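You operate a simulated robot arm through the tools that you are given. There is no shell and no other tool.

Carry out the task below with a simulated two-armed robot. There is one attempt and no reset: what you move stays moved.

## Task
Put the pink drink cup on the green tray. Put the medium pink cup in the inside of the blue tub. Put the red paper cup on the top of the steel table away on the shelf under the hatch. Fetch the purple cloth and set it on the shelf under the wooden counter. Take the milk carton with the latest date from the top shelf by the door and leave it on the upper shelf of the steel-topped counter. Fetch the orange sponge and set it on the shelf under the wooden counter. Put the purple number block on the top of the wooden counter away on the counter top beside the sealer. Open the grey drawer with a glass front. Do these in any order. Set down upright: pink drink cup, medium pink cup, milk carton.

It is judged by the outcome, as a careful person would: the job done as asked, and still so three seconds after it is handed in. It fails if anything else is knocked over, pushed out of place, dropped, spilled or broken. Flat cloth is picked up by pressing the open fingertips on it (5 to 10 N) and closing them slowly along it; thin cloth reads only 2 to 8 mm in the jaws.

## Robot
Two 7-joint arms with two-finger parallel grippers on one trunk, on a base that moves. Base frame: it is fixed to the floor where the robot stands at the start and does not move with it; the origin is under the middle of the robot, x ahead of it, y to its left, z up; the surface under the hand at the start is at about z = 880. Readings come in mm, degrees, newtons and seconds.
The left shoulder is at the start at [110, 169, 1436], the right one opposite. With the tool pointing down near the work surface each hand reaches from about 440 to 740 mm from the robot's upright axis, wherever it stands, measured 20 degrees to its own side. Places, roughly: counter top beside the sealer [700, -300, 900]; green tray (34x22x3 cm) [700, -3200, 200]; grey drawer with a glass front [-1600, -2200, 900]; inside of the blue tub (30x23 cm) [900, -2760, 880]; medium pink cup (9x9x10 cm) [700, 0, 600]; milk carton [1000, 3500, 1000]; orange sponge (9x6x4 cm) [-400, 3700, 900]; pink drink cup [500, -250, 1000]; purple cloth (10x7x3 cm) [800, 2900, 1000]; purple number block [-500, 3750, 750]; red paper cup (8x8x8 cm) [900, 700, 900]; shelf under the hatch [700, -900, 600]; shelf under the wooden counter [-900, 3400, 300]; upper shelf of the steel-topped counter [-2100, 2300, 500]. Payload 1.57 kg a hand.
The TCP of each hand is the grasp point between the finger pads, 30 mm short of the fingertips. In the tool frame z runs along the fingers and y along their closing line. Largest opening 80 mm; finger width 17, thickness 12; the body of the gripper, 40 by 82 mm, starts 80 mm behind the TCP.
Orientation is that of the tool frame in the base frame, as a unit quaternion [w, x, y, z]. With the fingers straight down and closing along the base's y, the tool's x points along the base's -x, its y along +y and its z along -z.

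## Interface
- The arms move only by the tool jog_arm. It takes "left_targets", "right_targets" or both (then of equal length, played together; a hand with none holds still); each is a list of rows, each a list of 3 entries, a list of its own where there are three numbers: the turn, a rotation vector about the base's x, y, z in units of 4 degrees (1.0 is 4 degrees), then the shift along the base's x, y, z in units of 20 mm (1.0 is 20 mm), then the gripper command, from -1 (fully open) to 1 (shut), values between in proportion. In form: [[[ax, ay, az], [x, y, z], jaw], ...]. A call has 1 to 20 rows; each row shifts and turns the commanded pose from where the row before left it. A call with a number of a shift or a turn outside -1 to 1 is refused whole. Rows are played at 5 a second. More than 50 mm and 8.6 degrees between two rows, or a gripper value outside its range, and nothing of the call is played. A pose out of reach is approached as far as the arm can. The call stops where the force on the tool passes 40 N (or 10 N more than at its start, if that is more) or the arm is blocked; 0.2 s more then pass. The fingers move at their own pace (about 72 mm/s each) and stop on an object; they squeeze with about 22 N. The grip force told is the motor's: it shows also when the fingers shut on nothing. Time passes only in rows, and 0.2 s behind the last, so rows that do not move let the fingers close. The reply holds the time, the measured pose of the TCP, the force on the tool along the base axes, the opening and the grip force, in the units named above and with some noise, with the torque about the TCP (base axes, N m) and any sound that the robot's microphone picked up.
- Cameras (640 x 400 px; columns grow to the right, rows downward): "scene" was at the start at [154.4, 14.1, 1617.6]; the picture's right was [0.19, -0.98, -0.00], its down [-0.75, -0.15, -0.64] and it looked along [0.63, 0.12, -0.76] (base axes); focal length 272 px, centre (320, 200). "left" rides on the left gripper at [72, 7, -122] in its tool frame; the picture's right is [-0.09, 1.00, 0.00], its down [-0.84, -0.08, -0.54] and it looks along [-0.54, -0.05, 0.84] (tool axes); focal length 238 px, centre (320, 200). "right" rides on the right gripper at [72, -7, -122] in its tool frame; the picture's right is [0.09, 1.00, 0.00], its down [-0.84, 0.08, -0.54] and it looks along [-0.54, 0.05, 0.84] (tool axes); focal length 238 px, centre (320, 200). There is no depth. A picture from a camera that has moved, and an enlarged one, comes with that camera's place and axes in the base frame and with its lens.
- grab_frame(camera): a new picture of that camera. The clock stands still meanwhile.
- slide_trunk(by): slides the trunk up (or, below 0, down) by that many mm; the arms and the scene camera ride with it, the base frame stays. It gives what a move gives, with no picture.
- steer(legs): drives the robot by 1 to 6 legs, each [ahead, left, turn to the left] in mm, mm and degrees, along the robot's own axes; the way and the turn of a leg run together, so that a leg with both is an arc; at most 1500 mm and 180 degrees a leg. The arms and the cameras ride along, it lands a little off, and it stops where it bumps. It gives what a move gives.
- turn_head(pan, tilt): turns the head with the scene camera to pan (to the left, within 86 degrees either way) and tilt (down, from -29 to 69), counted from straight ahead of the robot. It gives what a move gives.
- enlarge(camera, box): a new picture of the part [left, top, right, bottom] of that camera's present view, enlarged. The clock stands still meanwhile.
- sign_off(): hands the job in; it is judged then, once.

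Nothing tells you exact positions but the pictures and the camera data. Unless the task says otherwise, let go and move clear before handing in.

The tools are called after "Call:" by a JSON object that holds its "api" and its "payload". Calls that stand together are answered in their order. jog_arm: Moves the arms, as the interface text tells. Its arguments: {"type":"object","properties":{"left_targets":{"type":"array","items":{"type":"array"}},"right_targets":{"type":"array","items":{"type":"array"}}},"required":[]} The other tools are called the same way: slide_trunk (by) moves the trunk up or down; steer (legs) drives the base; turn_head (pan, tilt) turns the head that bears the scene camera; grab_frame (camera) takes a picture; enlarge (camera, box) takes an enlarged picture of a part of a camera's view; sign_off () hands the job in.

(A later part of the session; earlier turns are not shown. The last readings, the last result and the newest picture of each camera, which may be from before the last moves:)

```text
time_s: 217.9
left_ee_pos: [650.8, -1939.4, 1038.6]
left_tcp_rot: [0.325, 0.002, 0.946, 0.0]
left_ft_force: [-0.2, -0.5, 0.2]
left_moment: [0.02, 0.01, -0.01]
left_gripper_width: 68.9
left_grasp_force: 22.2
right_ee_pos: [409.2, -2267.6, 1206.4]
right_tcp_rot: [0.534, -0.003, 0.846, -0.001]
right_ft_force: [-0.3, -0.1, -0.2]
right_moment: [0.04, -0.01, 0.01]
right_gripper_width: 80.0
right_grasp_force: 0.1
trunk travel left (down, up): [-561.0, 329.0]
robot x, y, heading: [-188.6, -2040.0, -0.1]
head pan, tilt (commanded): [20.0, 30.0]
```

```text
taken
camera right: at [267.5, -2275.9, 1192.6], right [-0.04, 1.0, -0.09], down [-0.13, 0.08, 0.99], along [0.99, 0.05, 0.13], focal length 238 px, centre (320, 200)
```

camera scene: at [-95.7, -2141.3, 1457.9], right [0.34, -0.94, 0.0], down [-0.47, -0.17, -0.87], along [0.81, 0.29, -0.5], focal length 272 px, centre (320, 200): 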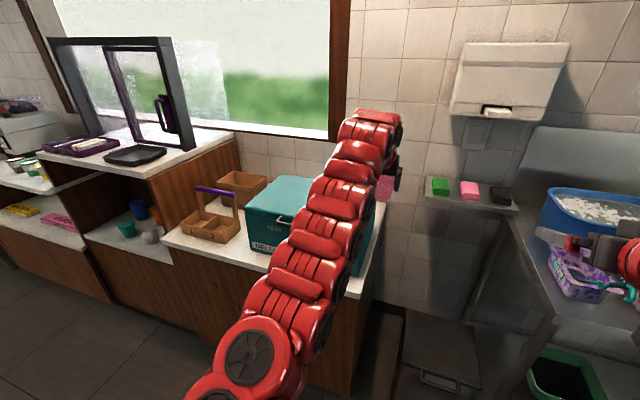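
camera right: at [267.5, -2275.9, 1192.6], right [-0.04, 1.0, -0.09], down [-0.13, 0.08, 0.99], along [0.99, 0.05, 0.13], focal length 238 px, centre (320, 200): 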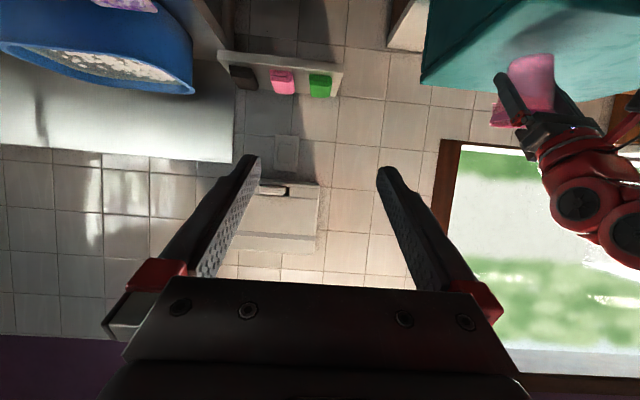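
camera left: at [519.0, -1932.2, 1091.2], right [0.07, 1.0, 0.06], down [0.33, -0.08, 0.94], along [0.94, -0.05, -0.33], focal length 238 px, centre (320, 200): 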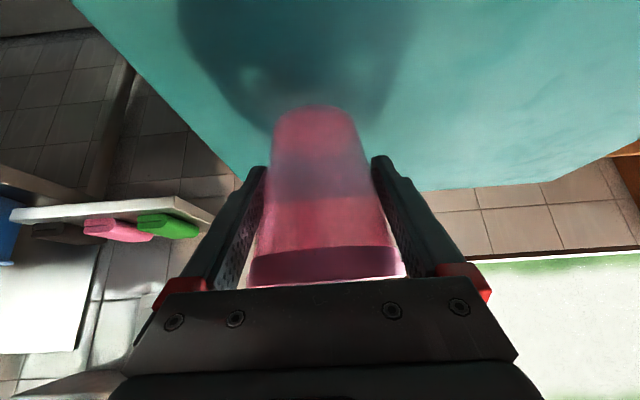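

Call:
{"api": "jog_arm", "payload": {"left_targets": [[[0, 0, 0], [0, 0, -0.4], 0], [[0, 0, 0], [0, 0, -0.4], 0], [[0, 0, 0], [0, 0, -0.2], 0]]}}

Call:
{"api": "enlarge", "payload": {"camera": "right", "box": [440, 0, 640, 125]}}

```text
time_s: 218.7
left_ee_pos: [650.1, -1940.9, 1019.8]
left_tcp_rot: [0.327, 0.001, 0.945, 0.001]
left_ft_force: [-0.6, -0.9, 7.3]
left_moment: [0.02, -0.02, -0.01]
left_gripper_width: 68.4
left_grasp_force: 22.0
right_ee_pos: [406.9, -2268.4, 1206.2]
right_tcp_rot: [0.534, -0.003, 0.845, -0.002]
right_ft_force: [-1.0, 0.0, 0.4]
right_moment: [-0.02, -0.01, 0.02]
right_gripper_width: 80.0
right_grasp_force: 0.1
trunk travel left (down, up): [-561.0, 329.0]
robot x, y, heading: [-187.2, -2040.6, -0.1]
head pan, tilt (commanded): [20.0, 30.0]
```

```text
3.20 times, centred on (540, 62) of right
camera zoom: at [266.4, -2276.2, 1193.1], right [-0.04, 1.0, -0.09], down [-0.13, 0.08, 0.99], along [0.99, 0.05, 0.13], focal length 763 px, centre (-384, 640)
```

zoom: 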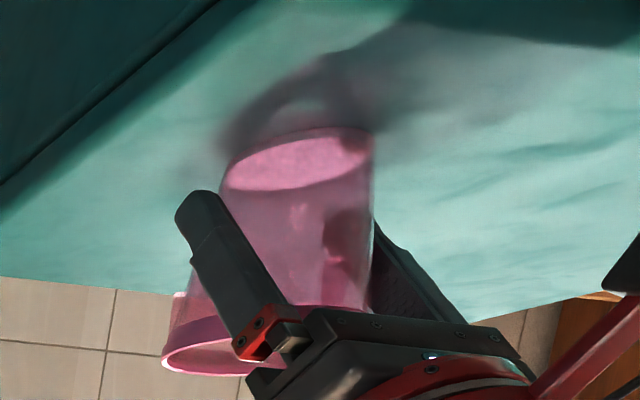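

Contact with the lid at +7 N, cup looks upright. Releasing.

Call:
{"api": "jog_arm", "payload": {"left_targets": [[[0, 0, 0], [0, 0, 0.05], 0], [[0, 0, 0], [0, 0, 0], -0.72], [[0, 0, 0], [0, 0, 0], -0.8], [[0, 0, 0], [0, 0, 0], -0.9], [[0, 0, 0], [0, 0, 0], -1], [[0, 0, 0], [0, 0, 0], -1]]}}

Call:
{"api": "grab_frame", "payload": {"camera": "left"}}

Call:
{"api": "enlarge", "payload": {"camera": "right", "box": [440, 0, 640, 125]}}

```text
time_s: 220.1
left_ee_pos: [652.0, -1939.5, 1019.1]
left_tcp_rot: [0.325, 0.001, 0.946, 0.001]
left_ft_force: [0.6, 0.9, -0.5]
left_moment: [-0.03, 0.02, 0.01]
left_gripper_width: 80.1
left_grasp_force: 0.1
right_ee_pos: [407.4, -2269.2, 1206.3]
right_tcp_rot: [0.533, -0.002, 0.846, -0.003]
right_ft_force: [0.2, 0.1, -0.3]
right_moment: [-0.01, 0.03, 0.05]
right_gripper_width: 80.3
right_grasp_force: 0.0
trunk travel left (down, up): [-561.0, 329.0]
robot x, y, heading: [-186.2, -2041.5, -0.1]
head pan, tilt (commanded): [20.0, 30.0]
```

```text
taken
camera left: at [519.3, -1932.1, 1071.4], right [0.07, 1.0, 0.06], down [0.33, -0.08, 0.94], along [0.94, -0.05, -0.33], focal length 238 px, centre (320, 200)
```

left: 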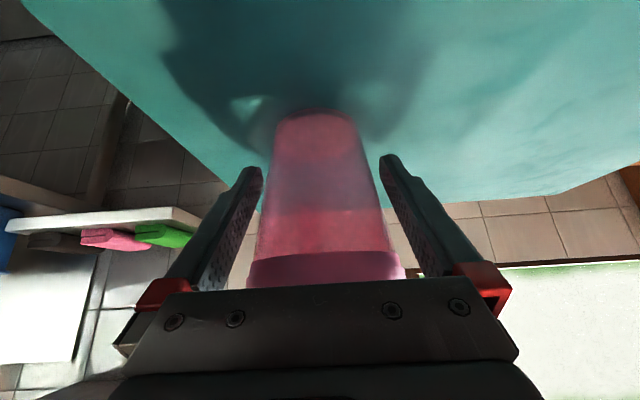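

```text
3.20 times, centred on (540, 62) of right
camera zoom: at [267.5, -2275.9, 1192.5], right [-0.04, 1.0, -0.09], down [-0.13, 0.08, 0.99], along [0.99, 0.05, 0.13], focal length 763 px, centre (-384, 640)
```

zoom: 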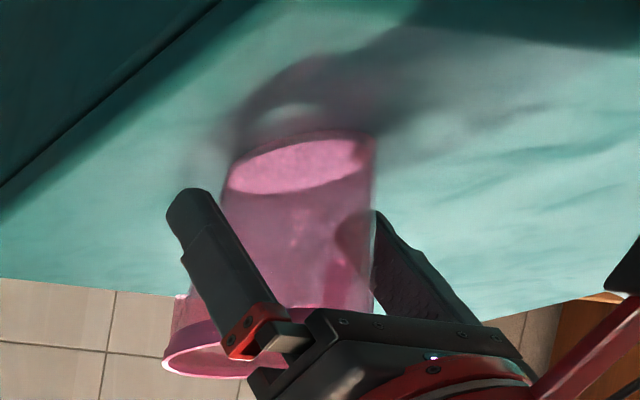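

The cup stands free on the lid. Retreating along the tool axis, then viewing its rim from above.

Call:
{"api": "jog_arm", "payload": {"left_targets": [[[0, 0, 0], [-0.31, 0, 0.39], -1], [[0, 0, 0], [-0.62, 0, 0.79], -1], [[0, 0, 0], [-0.62, 0, 0.79], -1], [[0, 0, 0], [-0.62, 0, 0.79], -1], [[0, 0, 0], [-0.62, 0, 0.79], -1], [[0, 0, 0], [-0.62, 0, 0.79], -1], [[0, 0, 0], [-0.62, 0, 0.79], -1], [[0, 0, 0], [-0.62, 0, 0.79], -1]]}}

Call:
{"api": "grab_frame", "payload": {"camera": "left"}}

Call:
{"api": "grab_frame", "payload": {"camera": "scene"}}

```text
time_s: 221.9
left_ee_pos: [556.9, -1937.5, 1138.3]
left_tcp_rot: [0.324, 0.001, 0.946, 0.001]
left_ft_force: [0.3, 0.4, -0.1]
left_moment: [0.02, 0.01, -0.06]
left_gripper_width: 79.9
left_grasp_force: 0.0
right_ee_pos: [407.4, -2266.5, 1206.2]
right_tcp_rot: [0.535, -0.003, 0.845, -0.001]
right_ft_force: [0.2, -0.1, 1.1]
right_moment: [-0.04, 0.0, 0.03]
right_gripper_width: 80.1
right_grasp_force: 0.0
trunk travel left (down, up): [-561.0, 329.0]
robot x, y, heading: [-185.4, -2040.0, -0.0]
head pan, tilt (commanded): [20.0, 30.0]
```

```text
taken
camera left: at [426.0, -1930.6, 1190.8], right [0.07, 1.0, 0.06], down [0.33, -0.08, 0.94], along [0.94, -0.05, -0.33], focal length 238 px, centre (320, 200)
```

left: 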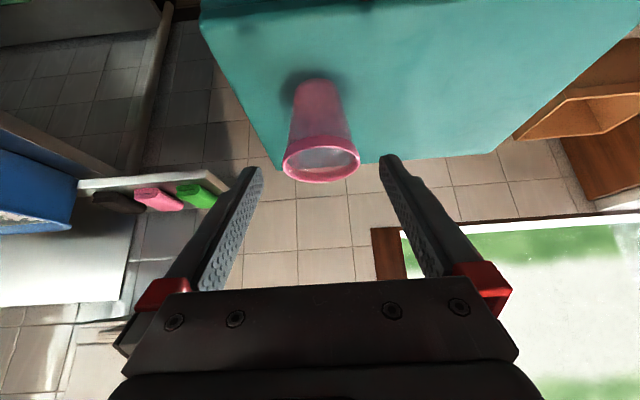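

```text
taken
camera scene: at [-25.5, -2009.5, 1457.9], right [0.34, -0.94, 0.0], down [-0.47, -0.17, -0.87], along [0.81, 0.3, -0.5], focal length 272 px, centre (320, 200)
```

scene: 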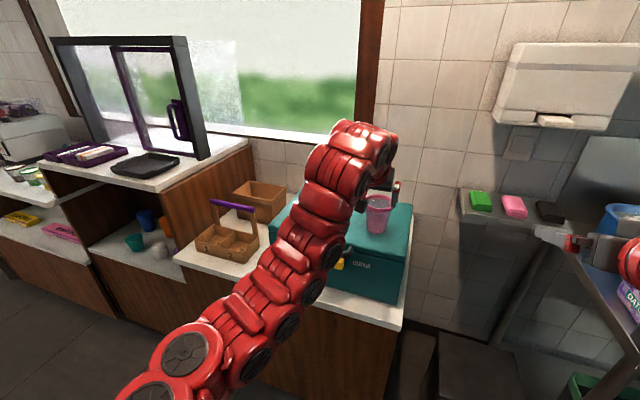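

The cup stands upright on the lid: axis ≈[655, −1937], rim z≈1062. I'll now go for a rim pinch on its right wall with a 60° tilt and a 40 mm opening.

Call:
{"api": "jog_arm", "payload": {"left_targets": [[[0, 0.67, 0], [0.6, -0.66, 0], 0], [[0, 0.67, 0], [0.6, -0.66, 0], 0], [[0, 0.67, 0], [0.6, -0.66, 0], 0], [[0, 0, 0], [0.8, 0, -0.5], 0], [[0, 0, 0], [0.2, 0, -0.5], 0]]}}

Call:
{"api": "grab_frame", "payload": {"camera": "left"}}

Call:
{"api": "enlarge", "payload": {"camera": "right", "box": [440, 0, 640, 125]}}

```text
time_s: 223.1
left_ee_pos: [613.7, -1978.0, 1117.3]
left_tcp_rot: [0.257, 0.0, 0.966, 0.001]
left_ft_force: [0.4, 0.5, 0.6]
left_moment: [-0.04, -0.01, 0.0]
left_gripper_width: 40.0
left_grasp_force: 0.1
right_ee_pos: [408.0, -2268.1, 1204.2]
right_tcp_rot: [0.534, -0.004, 0.846, -0.001]
right_ft_force: [-0.6, -0.5, 0.7]
right_moment: [-0.01, -0.02, -0.01]
right_gripper_width: 79.9
right_grasp_force: 0.0
trunk travel left (down, up): [-561.0, 329.0]
robot x, y, heading: [-186.2, -2037.9, -0.1]
head pan, tilt (commanded): [20.0, 30.0]
```

```text
taken
camera left: at [490.3, -1970.7, 1187.5], right [0.08, 1.0, 0.05], down [0.46, -0.08, 0.89], along [0.89, -0.05, -0.46], focal length 238 px, centre (320, 200)
```

left: 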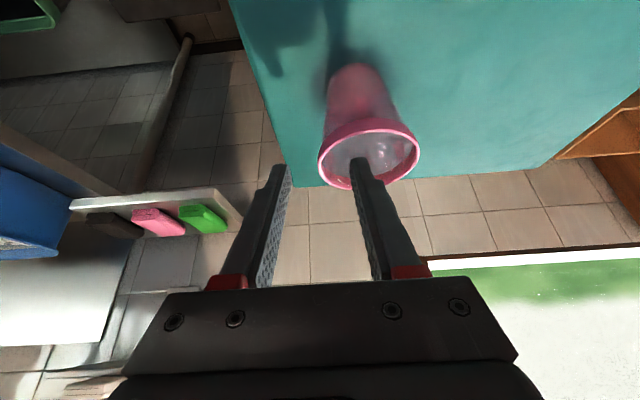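

```text
3.20 times, centred on (540, 62) of right
camera zoom: at [267.5, -2275.3, 1192.6], right [-0.04, 1.0, -0.09], down [-0.13, 0.08, 0.99], along [0.99, 0.05, 0.13], focal length 763 px, centre (-384, 640)
```

zoom: 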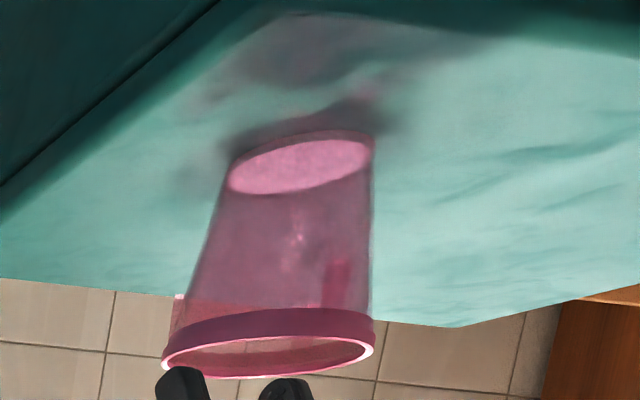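

Fingers straddle the right wall of the rim as planned. Sliding down along the tool axis.

Call:
{"api": "jog_arm", "payload": {"left_targets": [[[0, 0, 0], [0.4, 0, -0.7], 0], [[0, 0, 0], [0.4, 0, -0.7], 0], [[0, 0, 0], [0.4, 0, -0.7], 0]]}}

Call:
{"api": "grab_frame", "payload": {"camera": "left"}}

Call:
{"api": "enlarge", "payload": {"camera": "right", "box": [440, 0, 640, 125]}}

```text
time_s: 223.9
left_ee_pos: [632.8, -1976.9, 1068.9]
left_tcp_rot: [0.258, 0.0, 0.966, 0.001]
left_ft_force: [0.1, -0.2, -0.2]
left_moment: [0.0, 0.0, -0.03]
left_gripper_width: 39.8
left_grasp_force: 0.1
left hand out of reach, approached as far as the arm can: row 1, 2
right_ee_pos: [408.8, -2268.5, 1206.0]
right_tcp_rot: [0.533, -0.003, 0.846, -0.002]
right_ft_force: [0.1, -0.5, -0.1]
right_moment: [0.02, -0.01, 0.0]
right_gripper_width: 79.9
right_grasp_force: 0.0
trunk travel left (down, up): [-561.0, 329.0]
robot x, y, heading: [-189.2, -2040.2, 0.0]
head pan, tilt (commanded): [20.0, 30.0]
```

```text
taken
camera left: at [510.6, -1970.4, 1139.2], right [0.08, 1.0, 0.05], down [0.46, -0.08, 0.89], along [0.89, -0.05, -0.46], focal length 238 px, centre (320, 200)
```

left: 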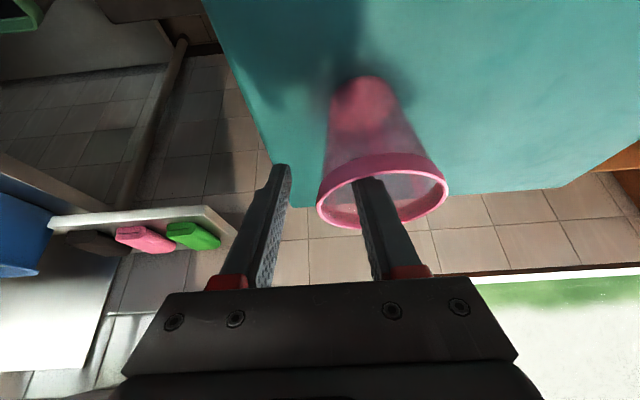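

```text
3.20 times, centred on (540, 62) of right
camera zoom: at [267.7, -2276.1, 1192.4], right [-0.04, 1.0, -0.09], down [-0.13, 0.08, 0.99], along [0.99, 0.05, 0.13], focal length 763 px, centre (-384, 640)
```

zoom: 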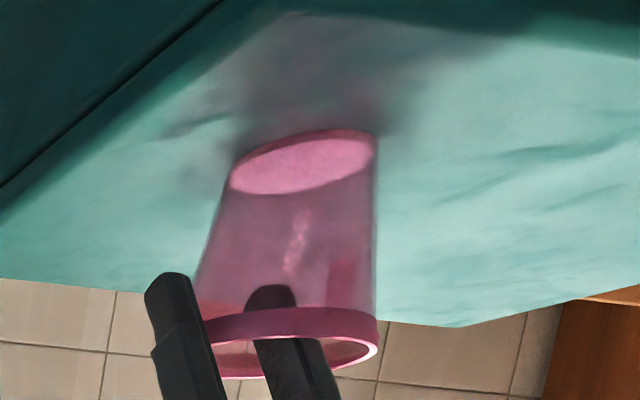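

Inner finger is inside the cup, outer finger outside. Nudging the base 18 mm forward since the arm is at its reach limit, then continuing down.

Call:
{"api": "steer", "payload": {"legs": [[18, 0, 0]]}}

Call:
{"api": "jog_arm", "payload": {"left_targets": [[[0, 0, 0], [0, 0, -0.6], 0], [[0, 0, 0], [0, 0, -0.6], 0]]}}

Call:
{"api": "grab_frame", "payload": {"camera": "left"}}

Call:
{"api": "enlarge", "payload": {"camera": "right", "box": [440, 0, 640, 125]}}

```text
time_s: 224.7
left_ee_pos: [650.6, -1977.9, 1069.7]
left_tcp_rot: [0.258, 0.001, 0.966, 0.0]
left_ft_force: [0.3, -0.1, -0.2]
left_moment: [0.0, -0.01, -0.02]
left_gripper_width: 39.7
left_grasp_force: 0.0
right_ee_pos: [423.8, -2269.5, 1206.3]
right_tcp_rot: [0.535, -0.002, 0.845, -0.002]
right_ft_force: [-1.2, 0.1, 0.0]
right_moment: [0.01, 0.0, -0.02]
right_gripper_width: 80.1
right_grasp_force: 0.1
trunk travel left (down, up): [-561.0, 329.0]
robot x, y, heading: [-170.8, -2043.1, 0.1]
head pan, tilt (commanded): [20.0, 30.0]
```

```text
time_s: 225.3
left_ee_pos: [651.9, -1977.1, 1047.2]
left_tcp_rot: [0.258, 0.001, 0.966, 0.001]
left_ft_force: [0.5, -0.4, -0.4]
left_moment: [0.01, -0.01, 0.01]
left_gripper_width: 40.1
left_grasp_force: 0.1
right_ee_pos: [426.1, -2268.7, 1206.3]
right_tcp_rot: [0.533, -0.002, 0.846, -0.001]
right_ft_force: [0.2, 0.1, -0.2]
right_moment: [0.0, 0.01, -0.01]
right_gripper_width: 80.0
right_grasp_force: 0.1
trunk travel left (down, up): [-561.0, 329.0]
robot x, y, heading: [-167.2, -2040.2, 0.1]
head pan, tilt (commanded): [20.0, 30.0]
```

```text
taken
camera left: at [528.8, -1970.7, 1116.1], right [0.08, 1.0, 0.05], down [0.46, -0.08, 0.89], along [0.89, -0.05, -0.46], focal length 238 px, centre (320, 200)
```

left: 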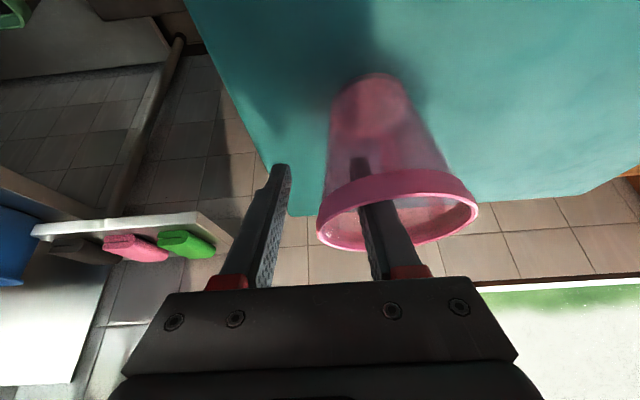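

```text
3.20 times, centred on (540, 62) of right
camera zoom: at [285.9, -2276.1, 1192.2], right [-0.04, 1.0, -0.09], down [-0.13, 0.08, 0.99], along [0.99, 0.05, 0.13], focal length 763 px, centre (-384, 640)
```

zoom: 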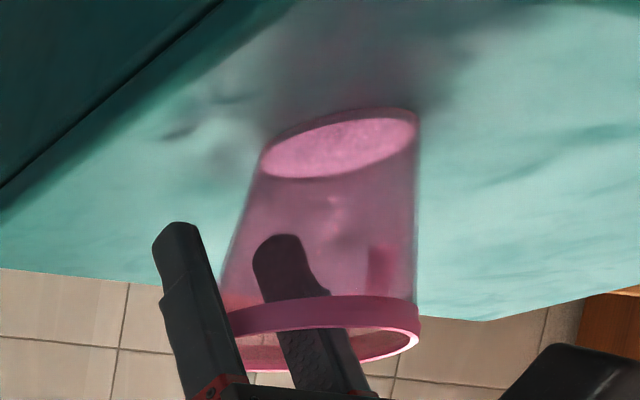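

Closing on the wall.

Call:
{"api": "jog_arm", "payload": {"left_targets": [[[0, 0, 0], [0, 0, 0], 0.3], [[0, 0, 0], [0, 0, 0], 0.5], [[0, 0, 0], [0, 0, 0], 0.7], [[0, 0, 0], [0, 0, 0], 0.85], [[0, 0, 0], [0, 0, 0], 1], [[0, 0, 0], [0, 0, 0], 1]]}}

Call:
{"api": "grab_frame", "payload": {"camera": "left"}}

Call:
{"api": "enlarge", "payload": {"camera": "right", "box": [440, 0, 640, 125]}}

```text
time_s: 226.7
left_ee_pos: [650.2, -1977.9, 1047.5]
left_tcp_rot: [0.259, 0.0, 0.966, 0.0]
left_ft_force: [0.8, 1.6, 6.3]
left_moment: [0.51, -0.02, -0.05]
left_gripper_width: 11.0
left_grasp_force: 22.0
right_ee_pos: [424.7, -2269.9, 1206.7]
right_tcp_rot: [0.535, -0.003, 0.845, -0.001]
right_ft_force: [0.4, -1.3, -0.4]
right_moment: [0.0, 0.04, 0.01]
right_gripper_width: 79.9
right_grasp_force: 0.0
trunk travel left (down, up): [-561.0, 329.0]
robot x, y, heading: [-172.0, -2040.0, 0.0]
head pan, tilt (commanded): [20.0, 30.0]
```

```text
taken
camera left: at [527.6, -1970.5, 1117.7], right [0.08, 1.0, 0.05], down [0.45, -0.08, 0.89], along [0.89, -0.05, -0.46], focal length 238 px, centre (320, 200)
```

left: 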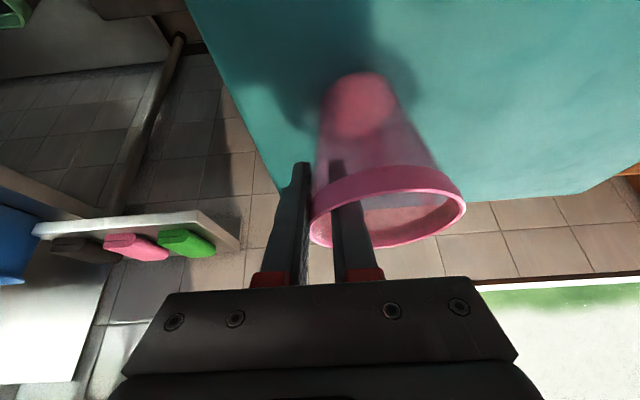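

```text
3.20 times, centred on (540, 62) of right
camera zoom: at [284.5, -2275.8, 1193.0], right [-0.04, 1.0, -0.09], down [-0.13, 0.08, 0.99], along [0.99, 0.05, 0.13], focal length 763 px, centre (-384, 640)
```

zoom: 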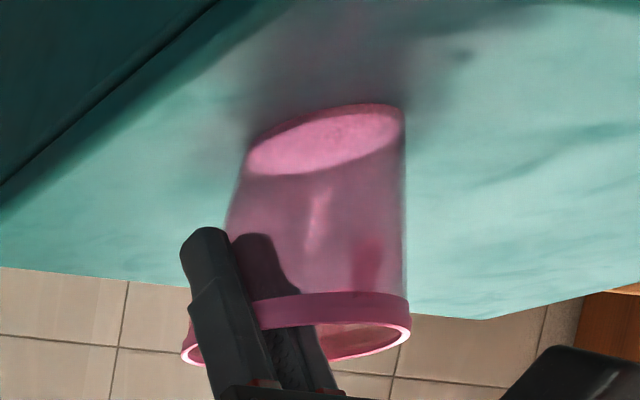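

Gripped on the wall. Lifting slowly and checking the cup's attitude.

Call:
{"api": "jog_arm", "payload": {"left_targets": [[[0, 0, 0], [0, 0, 0.2], 1], [[0, 0, 0], [0, 0, 0.4], 1], [[0, 0, 0], [0, 0, 0.6], 1], [[0, 0, 0], [-0.3, 0, 0.6], 1], [[0, 0, 0], [-0.3, 0, 0.6], 1]]}}

Call:
{"api": "grab_frame", "payload": {"camera": "left"}}

Call:
{"api": "enlarge", "payload": {"camera": "right", "box": [440, 0, 640, 125]}}

```text
time_s: 227.9
left_ee_pos: [638.6, -1978.6, 1095.5]
left_tcp_rot: [0.258, 0.0, 0.966, 0.001]
left_ft_force: [-0.5, 0.5, -0.3]
left_moment: [0.0, 0.02, 0.0]
left_gripper_width: 8.9
left_grasp_force: 21.9
right_ee_pos: [423.9, -2268.9, 1206.1]
right_tcp_rot: [0.535, -0.002, 0.845, -0.002]
right_ft_force: [-0.1, 0.0, -0.1]
right_moment: [0.0, -0.01, 0.0]
right_gripper_width: 80.1
right_grasp_force: 0.1
trunk travel left (down, up): [-561.0, 329.0]
robot x, y, heading: [-169.8, -2040.8, -0.0]
head pan, tilt (commanded): [20.0, 30.0]
```

```text
taken
camera left: at [515.2, -1970.4, 1165.3], right [0.08, 1.0, 0.05], down [0.45, -0.08, 0.89], along [0.89, -0.05, -0.46], focal length 238 px, centre (320, 200)
```

left: 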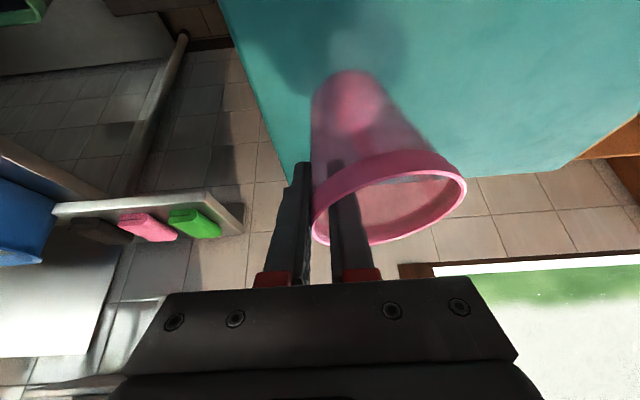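

```text
3.20 times, centred on (540, 62) of right
camera zoom: at [284.8, -2276.1, 1192.7], right [-0.04, 1.0, -0.09], down [-0.13, 0.08, 0.99], along [0.99, 0.05, 0.13], focal length 763 px, centre (-384, 640)
```

zoom: 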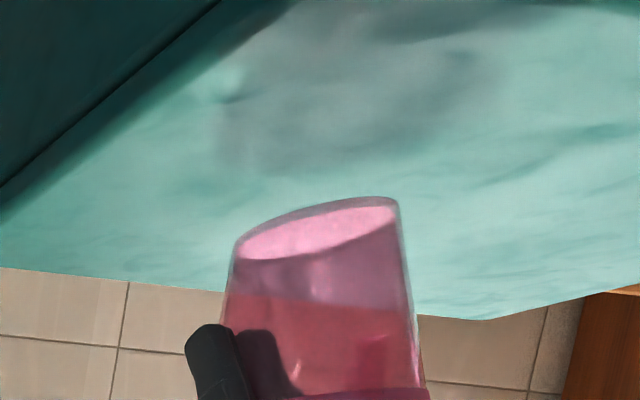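

The cup's wall aligned with the pads, so the cup leans by its cone angle (~8°). I'll roll the tool about x by ~8° to bring the cup upright and check.

Call:
{"api": "jog_arm", "payload": {"left_targets": [[[0.98, 0, 0], [0, 0, 0.3], 1], [[0.98, 0, 0], [0, 0, 0.3], 1]]}}

Call:
{"api": "enlarge", "payload": {"camera": "right", "box": [440, 20, 640, 145]}}

Call:
{"api": "enlarge", "payload": {"camera": "scene", "box": [330, 150, 450, 250]}}

```text
time_s: 228.5
left_ee_pos: [621.9, -1973.8, 1081.1]
left_tcp_rot: [0.257, 0.018, 0.964, 0.066]
left_ft_force: [-0.3, 0.0, -0.9]
left_moment: [0.0, 0.01, -0.01]
left_gripper_width: 8.9
left_grasp_force: 22.2
left hand out of reach, approached as far as the arm can: row 2
right_ee_pos: [426.4, -2267.9, 1205.9]
right_tcp_rot: [0.534, -0.002, 0.846, -0.002]
right_ft_force: [0.2, 0.2, -0.1]
right_moment: [-0.02, -0.02, -0.02]
right_gripper_width: 79.9
right_grasp_force: 0.0
trunk travel left (down, up): [-561.0, 329.0]
robot x, y, heading: [-169.4, -2042.9, 0.0]
head pan, tilt (commanded): [20.0, 30.0]
```

```text
3.20 times, centred on (540, 82) of right
camera zoom: at [285.7, -2275.5, 1192.4], right [-0.04, 1.0, -0.09], down [-0.13, 0.08, 0.99], along [0.99, 0.05, 0.13], focal length 763 px, centre (-384, 576)
```

zoom: 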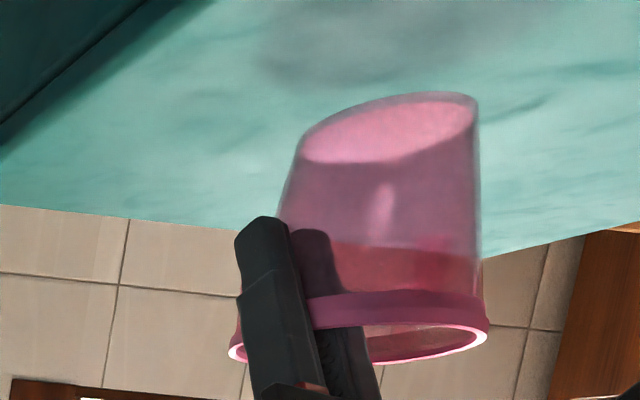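

```text
4.00 times, centred on (390, 200) of scene
camera zoom: at [-6.2, -2009.9, 1457.7], right [0.34, -0.94, 0.0], down [-0.47, -0.17, -0.87], along [0.81, 0.3, -0.5], focal length 1086 px, centre (40, 200)
```

zoom: 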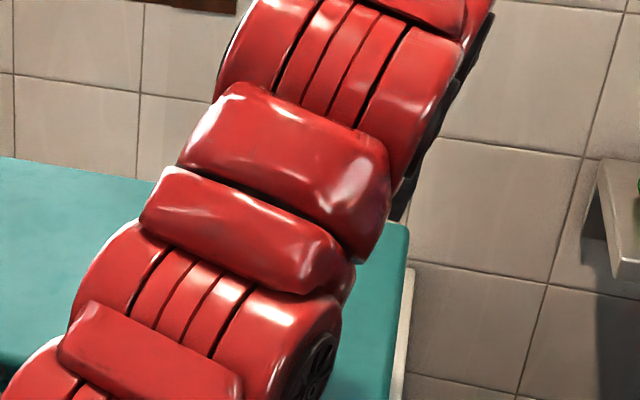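

The cup is now upright in the pinch grip. Raising it a little and driving back to the tub.

Call:
{"api": "jog_arm", "payload": {"left_targets": [[[0, 0, 0], [-0.6, 0, 0.4], 1], [[0, 0, 0], [-0.6, 0, 0.6], 1], [[0, 0, 0], [-0.3, 0, 0.6], 1]]}}

Call:
{"api": "steer", "payload": {"legs": [[-90, 0, 0], [0, -828, 0]]}}

Call:
{"api": "turn_head", "payload": {"pan": 0, "tilt": 25}}

Call:
{"api": "grab_frame", "payload": {"camera": "scene"}}

Call:
{"api": "grab_frame", "payload": {"camera": "right"}}

```text
time_s: 229.3
left_ee_pos: [592.8, -1972.9, 1114.4]
left_tcp_rot: [0.257, 0.019, 0.964, 0.066]
left_ft_force: [0.1, 0.7, -1.1]
left_moment: [-0.02, -0.03, -0.02]
left_gripper_width: 8.7
left_grasp_force: 22.0
right_ee_pos: [425.1, -2267.7, 1205.9]
right_tcp_rot: [0.534, -0.003, 0.845, -0.002]
right_ft_force: [-0.3, -0.5, -0.2]
right_moment: [-0.01, 0.03, -0.03]
right_gripper_width: 80.2
right_grasp_force: 0.1
trunk travel left (down, up): [-561.0, 329.0]
robot x, y, heading: [-169.4, -2038.3, 0.1]
head pan, tilt (commanded): [20.0, 30.0]
```

```text
time_s: 234.4
left_ee_pos: [500.9, -2801.8, 1115.0]
left_tcp_rot: [0.258, 0.021, 0.964, 0.066]
left_ft_force: [0.3, -0.3, -0.7]
left_moment: [0.01, 0.03, 0.01]
left_gripper_width: 8.8
left_grasp_force: 22.4
right_ee_pos: [335.5, -3097.3, 1206.3]
right_tcp_rot: [0.534, 0.0, 0.846, -0.003]
right_ft_force: [-0.9, -0.6, -0.5]
right_moment: [-0.02, -0.02, 0.0]
right_gripper_width: 79.9
right_grasp_force: 0.0
trunk travel left (down, up): [-561.0, 329.0]
robot x, y, heading: [-257.3, -2862.1, -0.3]
head pan, tilt (commanded): [20.0, 30.0]
```

```text
time_s: 235.2
left_ee_pos: [502.2, -2801.5, 1114.6]
left_tcp_rot: [0.257, 0.021, 0.964, 0.066]
left_ft_force: [-0.3, -0.1, -0.8]
left_moment: [-0.03, 0.01, 0.02]
left_gripper_width: 8.6
left_grasp_force: 21.5
right_ee_pos: [334.1, -3096.7, 1205.8]
right_tcp_rot: [0.534, -0.001, 0.846, -0.002]
right_ft_force: [0.1, 0.0, 0.0]
right_moment: [0.0, 0.01, 0.02]
right_gripper_width: 80.0
right_grasp_force: 0.1
trunk travel left (down, up): [-561.0, 329.0]
robot x, y, heading: [-266.7, -2868.6, -0.1]
head pan, tilt (commanded): [0.0, 25.0]
```

```text
taken
camera scene: at [-91.0, -2868.3, 1465.8], right [0.0, -1.0, 0.0], down [-0.42, 0.0, -0.91], along [0.91, 0.0, -0.42], focal length 272 px, centre (320, 200)
```

scene: 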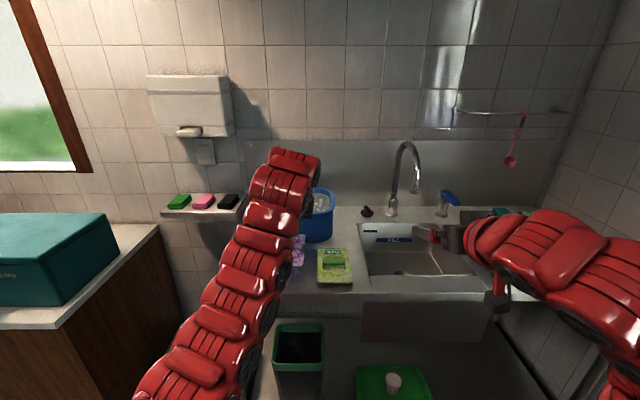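

```text
taken
camera right: at [193.4, -3103.7, 1192.6], right [-0.04, 1.0, -0.09], down [-0.13, 0.08, 0.99], along [0.99, 0.05, 0.13], focal length 238 px, centre (320, 200)
```

right: 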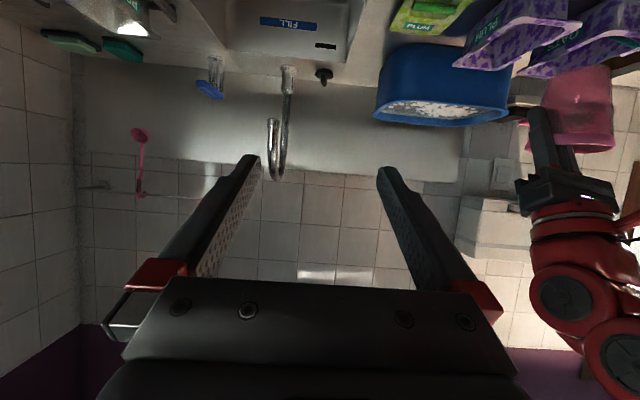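

Driving forward over the table in two steps.

Call:
{"api": "steer", "payload": {"legs": [[240, 0, 0]]}}

Call:
{"api": "grab_frame", "payload": {"camera": "right"}}

Call:
{"api": "grab_frame", "payload": {"camera": "left"}}

```text
time_s: 237.0
left_ee_pos: [739.3, -2800.6, 1113.0]
left_tcp_rot: [0.256, 0.019, 0.964, 0.066]
left_ft_force: [-0.1, -1.2, -0.1]
left_moment: [-0.03, 0.01, 0.02]
left_gripper_width: 8.4
left_grasp_force: 21.7
right_ee_pos: [572.4, -3095.4, 1205.6]
right_tcp_rot: [0.534, -0.002, 0.845, -0.002]
right_ft_force: [0.3, -0.4, -0.1]
right_moment: [0.0, 0.04, -0.01]
right_gripper_width: 80.0
right_grasp_force: 0.1
trunk travel left (down, up): [-561.0, 329.0]
robot x, y, heading: [-25.7, -2868.1, 0.1]
head pan, tilt (commanded): [0.0, 25.0]
```

```text
taken
camera right: at [431.9, -3102.8, 1192.4], right [-0.04, 1.0, -0.09], down [-0.13, 0.08, 0.99], along [0.99, 0.05, 0.13], focal length 238 px, centre (320, 200)
```

right: 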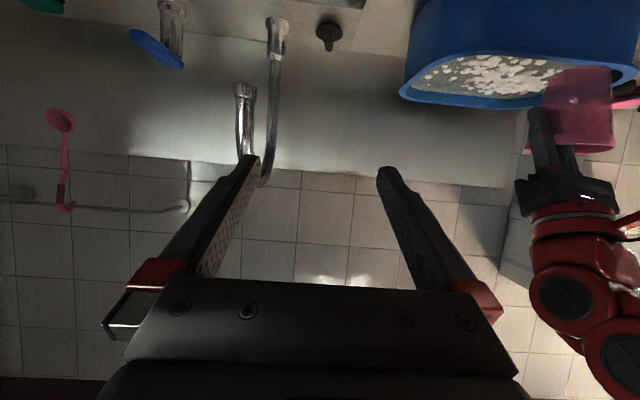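

```text
taken
camera left: at [616.2, -2802.2, 1183.7], right [0.08, 0.98, 0.18], down [0.46, -0.2, 0.87], along [0.89, 0.01, -0.46], focal length 238 px, centre (320, 200)
```

left: 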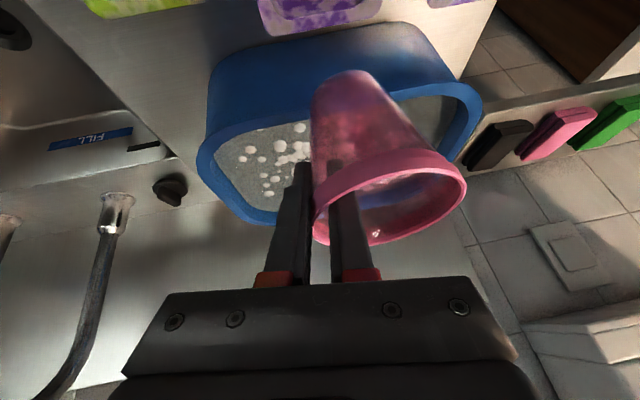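

Call:
{"api": "steer", "payload": {"legs": [[122, 0, 0]]}}

Call:
{"api": "jog_arm", "payload": {"left_targets": [[[0, 0, 0], [0.5, 0, -0.5], 1], [[0, 0, 0], [0.6, 0, -0.5], 1], [[0, 0, 0], [0.6, 0, -0.3], 1], [[0, 0, 0], [0.6, 0, -0.3], 1]]}}

Call:
{"api": "grab_frame", "payload": {"camera": "left"}}

Call:
{"api": "grab_frame", "payload": {"camera": "right"}}

```text
time_s: 238.2
left_ee_pos: [859.7, -2800.8, 1113.5]
left_tcp_rot: [0.256, 0.019, 0.964, 0.068]
left_ft_force: [-0.1, -0.3, -0.1]
left_moment: [0.0, 0.04, -0.01]
left_gripper_width: 8.4
left_grasp_force: 21.4
right_ee_pos: [692.2, -3095.0, 1205.2]
right_tcp_rot: [0.534, -0.002, 0.845, -0.001]
right_ft_force: [0.3, -0.2, -0.1]
right_moment: [-0.02, 0.01, -0.01]
right_gripper_width: 79.9
right_grasp_force: 0.1
trunk travel left (down, up): [-561.0, 329.0]
robot x, y, heading: [96.2, -2870.7, 0.2]
head pan, tilt (commanded): [0.0, 25.0]
```

```text
time_s: 239.2
left_ee_pos: [905.7, -2800.0, 1081.2]
left_tcp_rot: [0.256, 0.019, 0.964, 0.066]
left_ft_force: [-0.6, -1.2, -0.5]
left_moment: [0.01, -0.03, -0.01]
left_gripper_width: 8.4
left_grasp_force: 22.1
right_ee_pos: [692.5, -3095.6, 1204.4]
right_tcp_rot: [0.534, -0.001, 0.846, -0.002]
right_ft_force: [0.0, 0.6, -0.9]
right_moment: [-0.01, 0.04, 0.01]
right_gripper_width: 79.9
right_grasp_force: 0.0
trunk travel left (down, up): [-561.0, 329.0]
robot x, y, heading: [92.2, -2868.5, -0.1]
head pan, tilt (commanded): [0.0, 25.0]
```

```text
taken
camera left: at [782.6, -2802.7, 1151.9], right [0.08, 0.98, 0.18], down [0.46, -0.2, 0.87], along [0.89, 0.01, -0.46], focal length 238 px, centre (320, 200)
```

left: 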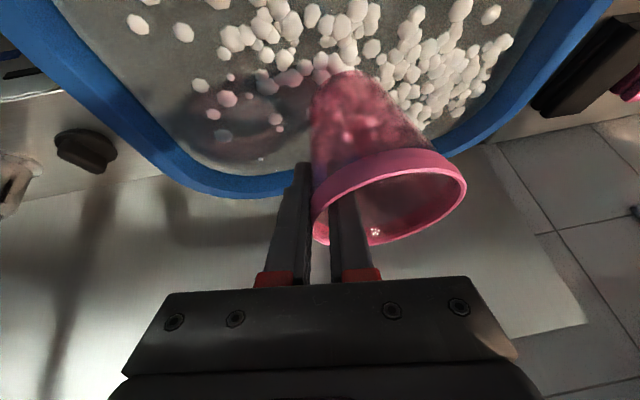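

```text
taken
camera right: at [552.0, -3102.9, 1192.3], right [-0.04, 1.0, -0.09], down [-0.13, 0.08, 0.99], along [0.99, 0.05, 0.13], focal length 238 px, centre (320, 200)
```

right: 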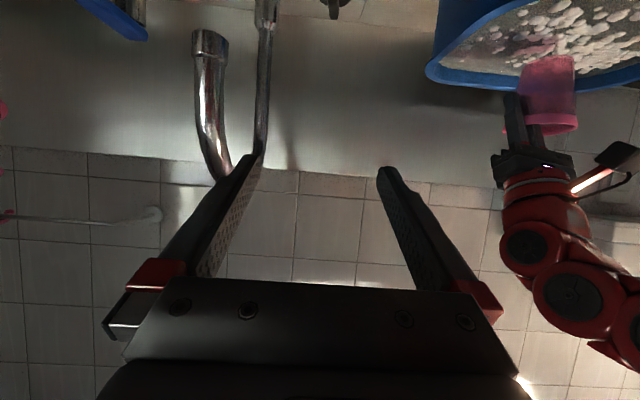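

Cup is over the tub. Lowering it inside, watching forces.

Call:
{"api": "jog_arm", "payload": {"left_targets": [[[0, 0, 0], [0.2, 0, -0.7], 1], [[0, 0, 0], [0.2, 0, -0.8], 1], [[0, 0, 0], [0.2, 0, -0.8], 1], [[0, 0, 0], [0.2, 0, -0.8], 1], [[0, 0, 0], [0.2, 0, -0.8], 1]]}}

Call:
{"api": "grab_frame", "payload": {"camera": "left"}}

Call:
{"api": "grab_frame", "payload": {"camera": "right"}}

```text
time_s: 240.4
left_ee_pos: [926.1, -2800.0, 1002.4]
left_tcp_rot: [0.257, 0.018, 0.964, 0.068]
left_ft_force: [-0.2, 0.2, 0.3]
left_moment: [-0.05, 0.0, 0.02]
left_gripper_width: 8.3
left_grasp_force: 21.7
right_ee_pos: [693.1, -3095.6, 1206.0]
right_tcp_rot: [0.534, -0.002, 0.846, -0.002]
right_ft_force: [-0.4, -0.5, -0.5]
right_moment: [0.02, 0.02, 0.01]
right_gripper_width: 80.0
right_grasp_force: 0.1
trunk travel left (down, up): [-561.0, 329.0]
robot x, y, heading: [94.4, -2865.6, -0.0]
head pan, tilt (commanded): [0.0, 25.0]
```

```text
taken
camera left: at [802.6, -2802.3, 1073.9], right [0.08, 0.98, 0.18], down [0.46, -0.2, 0.87], along [0.89, 0.01, -0.46], focal length 238 px, centre (320, 200)
```

left: 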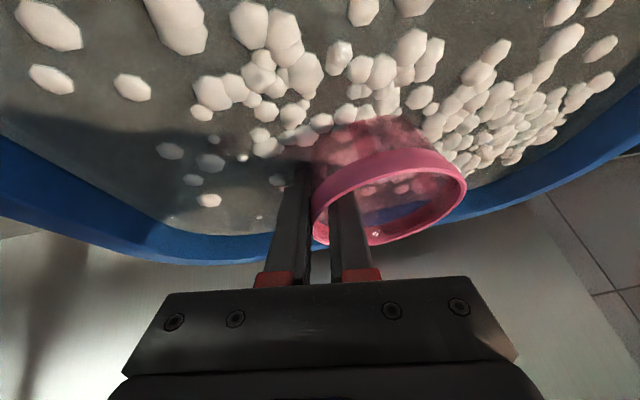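

```text
taken
camera right: at [552.2, -3102.7, 1192.3], right [-0.04, 1.0, -0.09], down [-0.13, 0.08, 0.99], along [0.99, 0.05, 0.13], focal length 238 px, centre (320, 200)
```

right: 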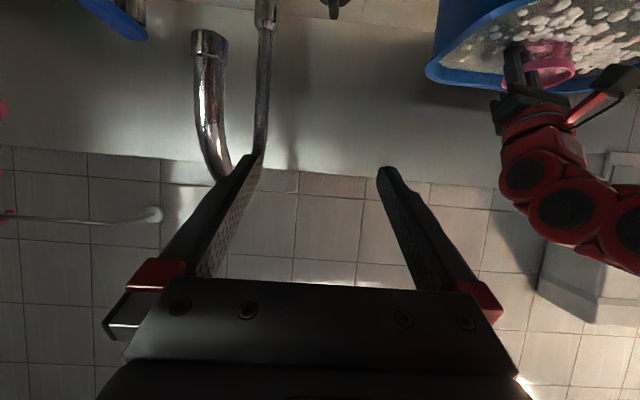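

The water surface is passable with no force. Continuing down toward the tub floor.

Call:
{"api": "jog_arm", "payload": {"left_targets": [[[0, 0, 0], [0, 0, -0.7], 1], [[0, 0, 0], [0, 0, -0.7], 1], [[0, 0, 0], [0, 0, -0.4], 1]]}}

Call:
{"api": "grab_frame", "payload": {"camera": "right"}}

```text
time_s: 241.2
left_ee_pos: [924.7, -2799.4, 967.0]
left_tcp_rot: [0.257, 0.018, 0.964, 0.067]
left_ft_force: [0.2, -0.2, -0.5]
left_moment: [-0.01, 0.02, 0.01]
left_gripper_width: 8.4
left_grasp_force: 22.6
right_ee_pos: [693.7, -3095.1, 1204.5]
right_tcp_rot: [0.533, -0.002, 0.846, -0.002]
right_ft_force: [-0.6, -0.5, -0.4]
right_moment: [0.01, 0.01, -0.03]
right_gripper_width: 80.0
right_grasp_force: 0.0
trunk travel left (down, up): [-561.0, 329.0]
robot x, y, heading: [93.7, -2868.7, 0.1]
head pan, tilt (commanded): [0.0, 25.0]
```

```text
taken
camera right: at [551.9, -3102.6, 1192.4], right [-0.04, 1.0, -0.09], down [-0.13, 0.08, 0.99], along [0.99, 0.05, 0.13], focal length 238 px, centre (320, 200)
```

right: 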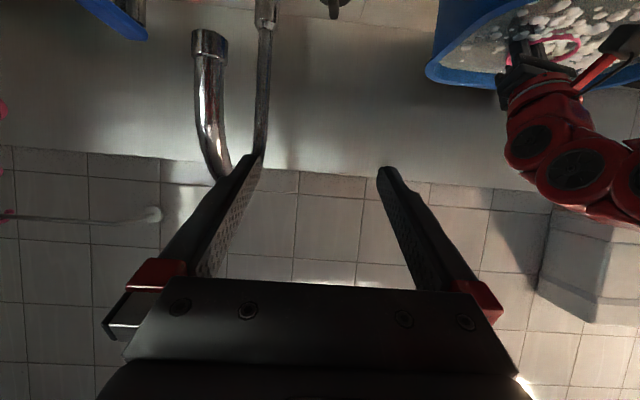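

Call:
{"api": "jog_arm", "payload": {"left_targets": [[[0, 0, 0], [0, 0, -0.3], 1], [[0, 0, 0], [0, 0, -0.3], 1]]}}

Call:
{"api": "grab_frame", "payload": {"camera": "left"}}

```text
time_s: 241.8
left_ee_pos: [924.5, -2799.8, 957.7]
left_tcp_rot: [0.26, 0.019, 0.963, 0.068]
left_ft_force: [0.4, -1.3, 10.9]
left_moment: [0.27, 0.18, 0.01]
left_gripper_width: 8.4
left_grasp_force: 21.7
right_ee_pos: [690.0, -3094.4, 1206.2]
right_tcp_rot: [0.535, -0.003, 0.845, -0.001]
right_ft_force: [-0.1, 0.2, 0.7]
right_moment: [-0.02, -0.04, 0.0]
right_gripper_width: 80.3
right_grasp_force: 0.0
trunk travel left (down, up): [-561.0, 329.0]
robot x, y, heading: [94.7, -2865.0, 0.2]
head pan, tilt (commanded): [0.0, 25.0]
```

```text
taken
camera left: at [800.9, -2802.3, 1028.2], right [0.08, 0.98, 0.18], down [0.45, -0.2, 0.87], along [0.89, 0.01, -0.46], focal length 238 px, centre (320, 200)
```

left: 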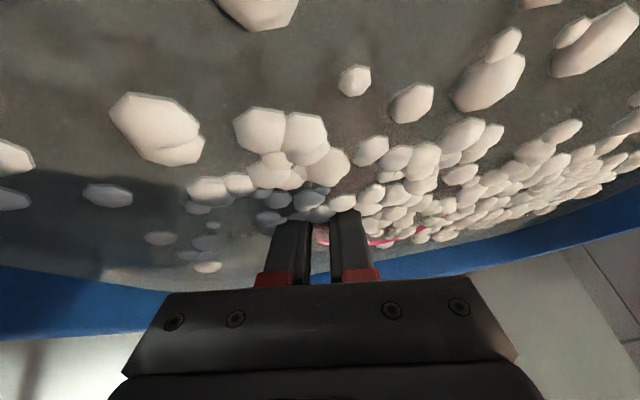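

Contact with the tub floor (≈11 N). Easing off slightly and releasing the rim.

Call:
{"api": "jog_arm", "payload": {"left_targets": [[[0, 0, 0], [0, 0, 0.1], 1], [[0, 0, 0], [0, 0, 0], 0.8], [[0, 0, 0], [0, 0, 0], 0.7], [[0, 0, 0], [0, 0, 0], 0.55], [[0, 0, 0], [0, 0, 0], 0.4], [[0, 0, 0], [0, 0, 0], 0.2], [[0, 0, 0], [0, 0, 0], 0.2]]}}

Call:
{"api": "grab_frame", "payload": {"camera": "left"}}

Call:
{"api": "enlarge", "payload": {"camera": "right", "box": [420, 0, 640, 130]}}

```text
time_s: 243.4
left_ee_pos: [926.0, -2800.1, 956.2]
left_tcp_rot: [0.257, 0.018, 0.964, 0.067]
left_ft_force: [-0.1, -0.3, 0.4]
left_moment: [0.02, -0.03, -0.02]
left_gripper_width: 32.1
left_grasp_force: 0.1
right_ee_pos: [692.7, -3095.1, 1205.9]
right_tcp_rot: [0.534, -0.003, 0.846, -0.001]
right_ft_force: [-0.1, -0.2, 0.3]
right_moment: [0.01, -0.01, 0.02]
right_gripper_width: 80.0
right_grasp_force: 0.0
trunk travel left (down, up): [-561.0, 329.0]
robot x, y, heading: [95.2, -2866.7, 0.0]
head pan, tilt (commanded): [0.0, 25.0]
```

```text
taken
camera left: at [801.7, -2801.6, 1027.8], right [0.08, 0.98, 0.18], down [0.46, -0.2, 0.87], along [0.89, 0.01, -0.46], focal length 238 px, centre (320, 200)
```

left: 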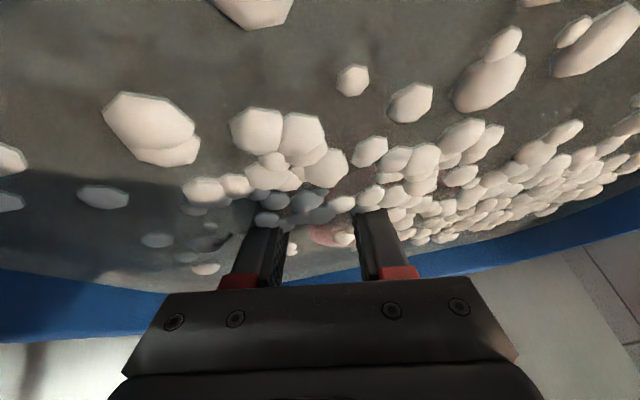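

```text
2.91 times, centred on (530, 65) of right
camera zoom: at [551.8, -3102.7, 1192.5], right [-0.04, 1.0, -0.09], down [-0.13, 0.08, 0.99], along [0.99, 0.05, 0.13], focal length 693 px, centre (-291, 593)
```

zoom: 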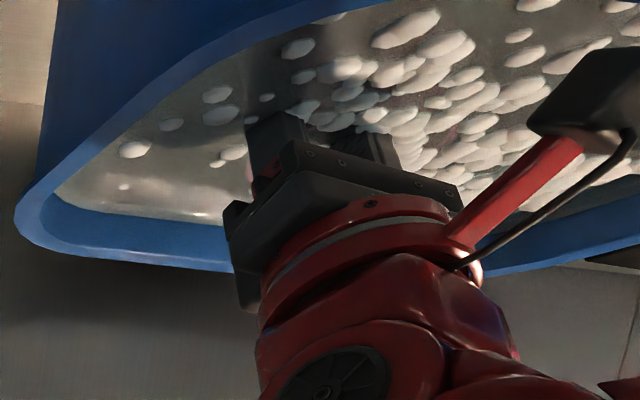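

Released. Retreating along the tool axis out of the tub.

Call:
{"api": "jog_arm", "payload": {"left_targets": [[[0, 0, 0], [-0.25, -0.06, 0.43], 0.2], [[0, 0, 0], [-0.25, -0.06, 0.43], 0.2], [[0, 0, 0], [-0.5, -0.12, 0.86], 0.2], [[0, 0, 0], [-0.5, -0.12, 0.86], 0.2], [[0, 0, 0], [-0.5, -0.12, 0.86], 0.2], [[0, 0, 0], [-0.5, -0.12, 0.86], 0.2], [[0, 0, 0], [-0.5, -0.12, 0.86], 0.2], [[0, 0, 0], [-0.5, 0, 0.86], 0.2]]}}

Call:
{"api": "grab_frame", "payload": {"camera": "left"}}

Call:
{"api": "enlarge", "payload": {"camera": "right", "box": [420, 0, 640, 130]}}

```text
time_s: 245.2
left_ee_pos: [854.6, -2813.7, 1078.1]
left_tcp_rot: [0.258, 0.019, 0.964, 0.066]
left_ft_force: [-0.4, -0.4, -0.4]
left_moment: [-0.03, -0.04, 0.0]
left_gripper_width: 32.1
left_grasp_force: 0.0
right_ee_pos: [691.6, -3095.6, 1206.4]
right_tcp_rot: [0.533, -0.002, 0.846, -0.002]
right_ft_force: [0.7, 0.2, 0.1]
right_moment: [0.01, 0.01, -0.02]
right_gripper_width: 80.1
right_grasp_force: 0.0
trunk travel left (down, up): [-561.0, 329.0]
robot x, y, heading: [93.6, -2866.4, -0.2]
head pan, tilt (commanded): [0.0, 25.0]
```

```text
taken
camera left: at [731.7, -2816.7, 1149.2], right [0.08, 0.98, 0.18], down [0.46, -0.2, 0.87], along [0.89, 0.01, -0.46], focal length 238 px, centre (320, 200)
```

left: 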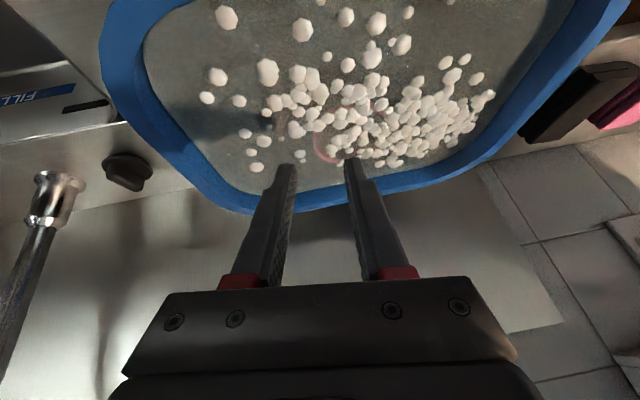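

```text
2.91 times, centred on (530, 65) of right
camera zoom: at [551.0, -3102.2, 1192.9], right [-0.04, 1.0, -0.09], down [-0.13, 0.08, 0.99], along [0.99, 0.05, 0.13], focal length 693 px, centre (-291, 593)
```

zoom: 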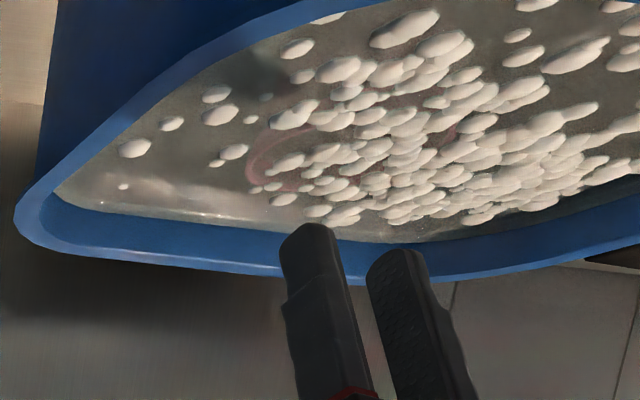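

Call:
{"api": "enlarge", "payload": {"camera": "left", "box": [220, 40, 460, 190]}}

```text
2.67 times, centred on (340, 115) of left
camera zoom: at [731.7, -2816.7, 1149.2], right [0.08, 0.98, 0.18], down [0.46, -0.2, 0.87], along [0.89, 0.01, -0.46], focal length 636 px, centre (267, 427)
```

zoom: 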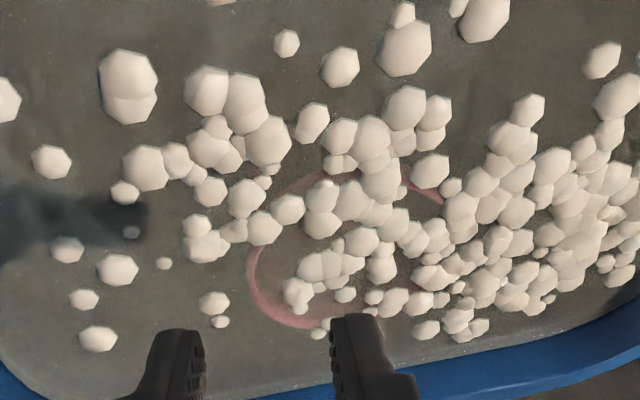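

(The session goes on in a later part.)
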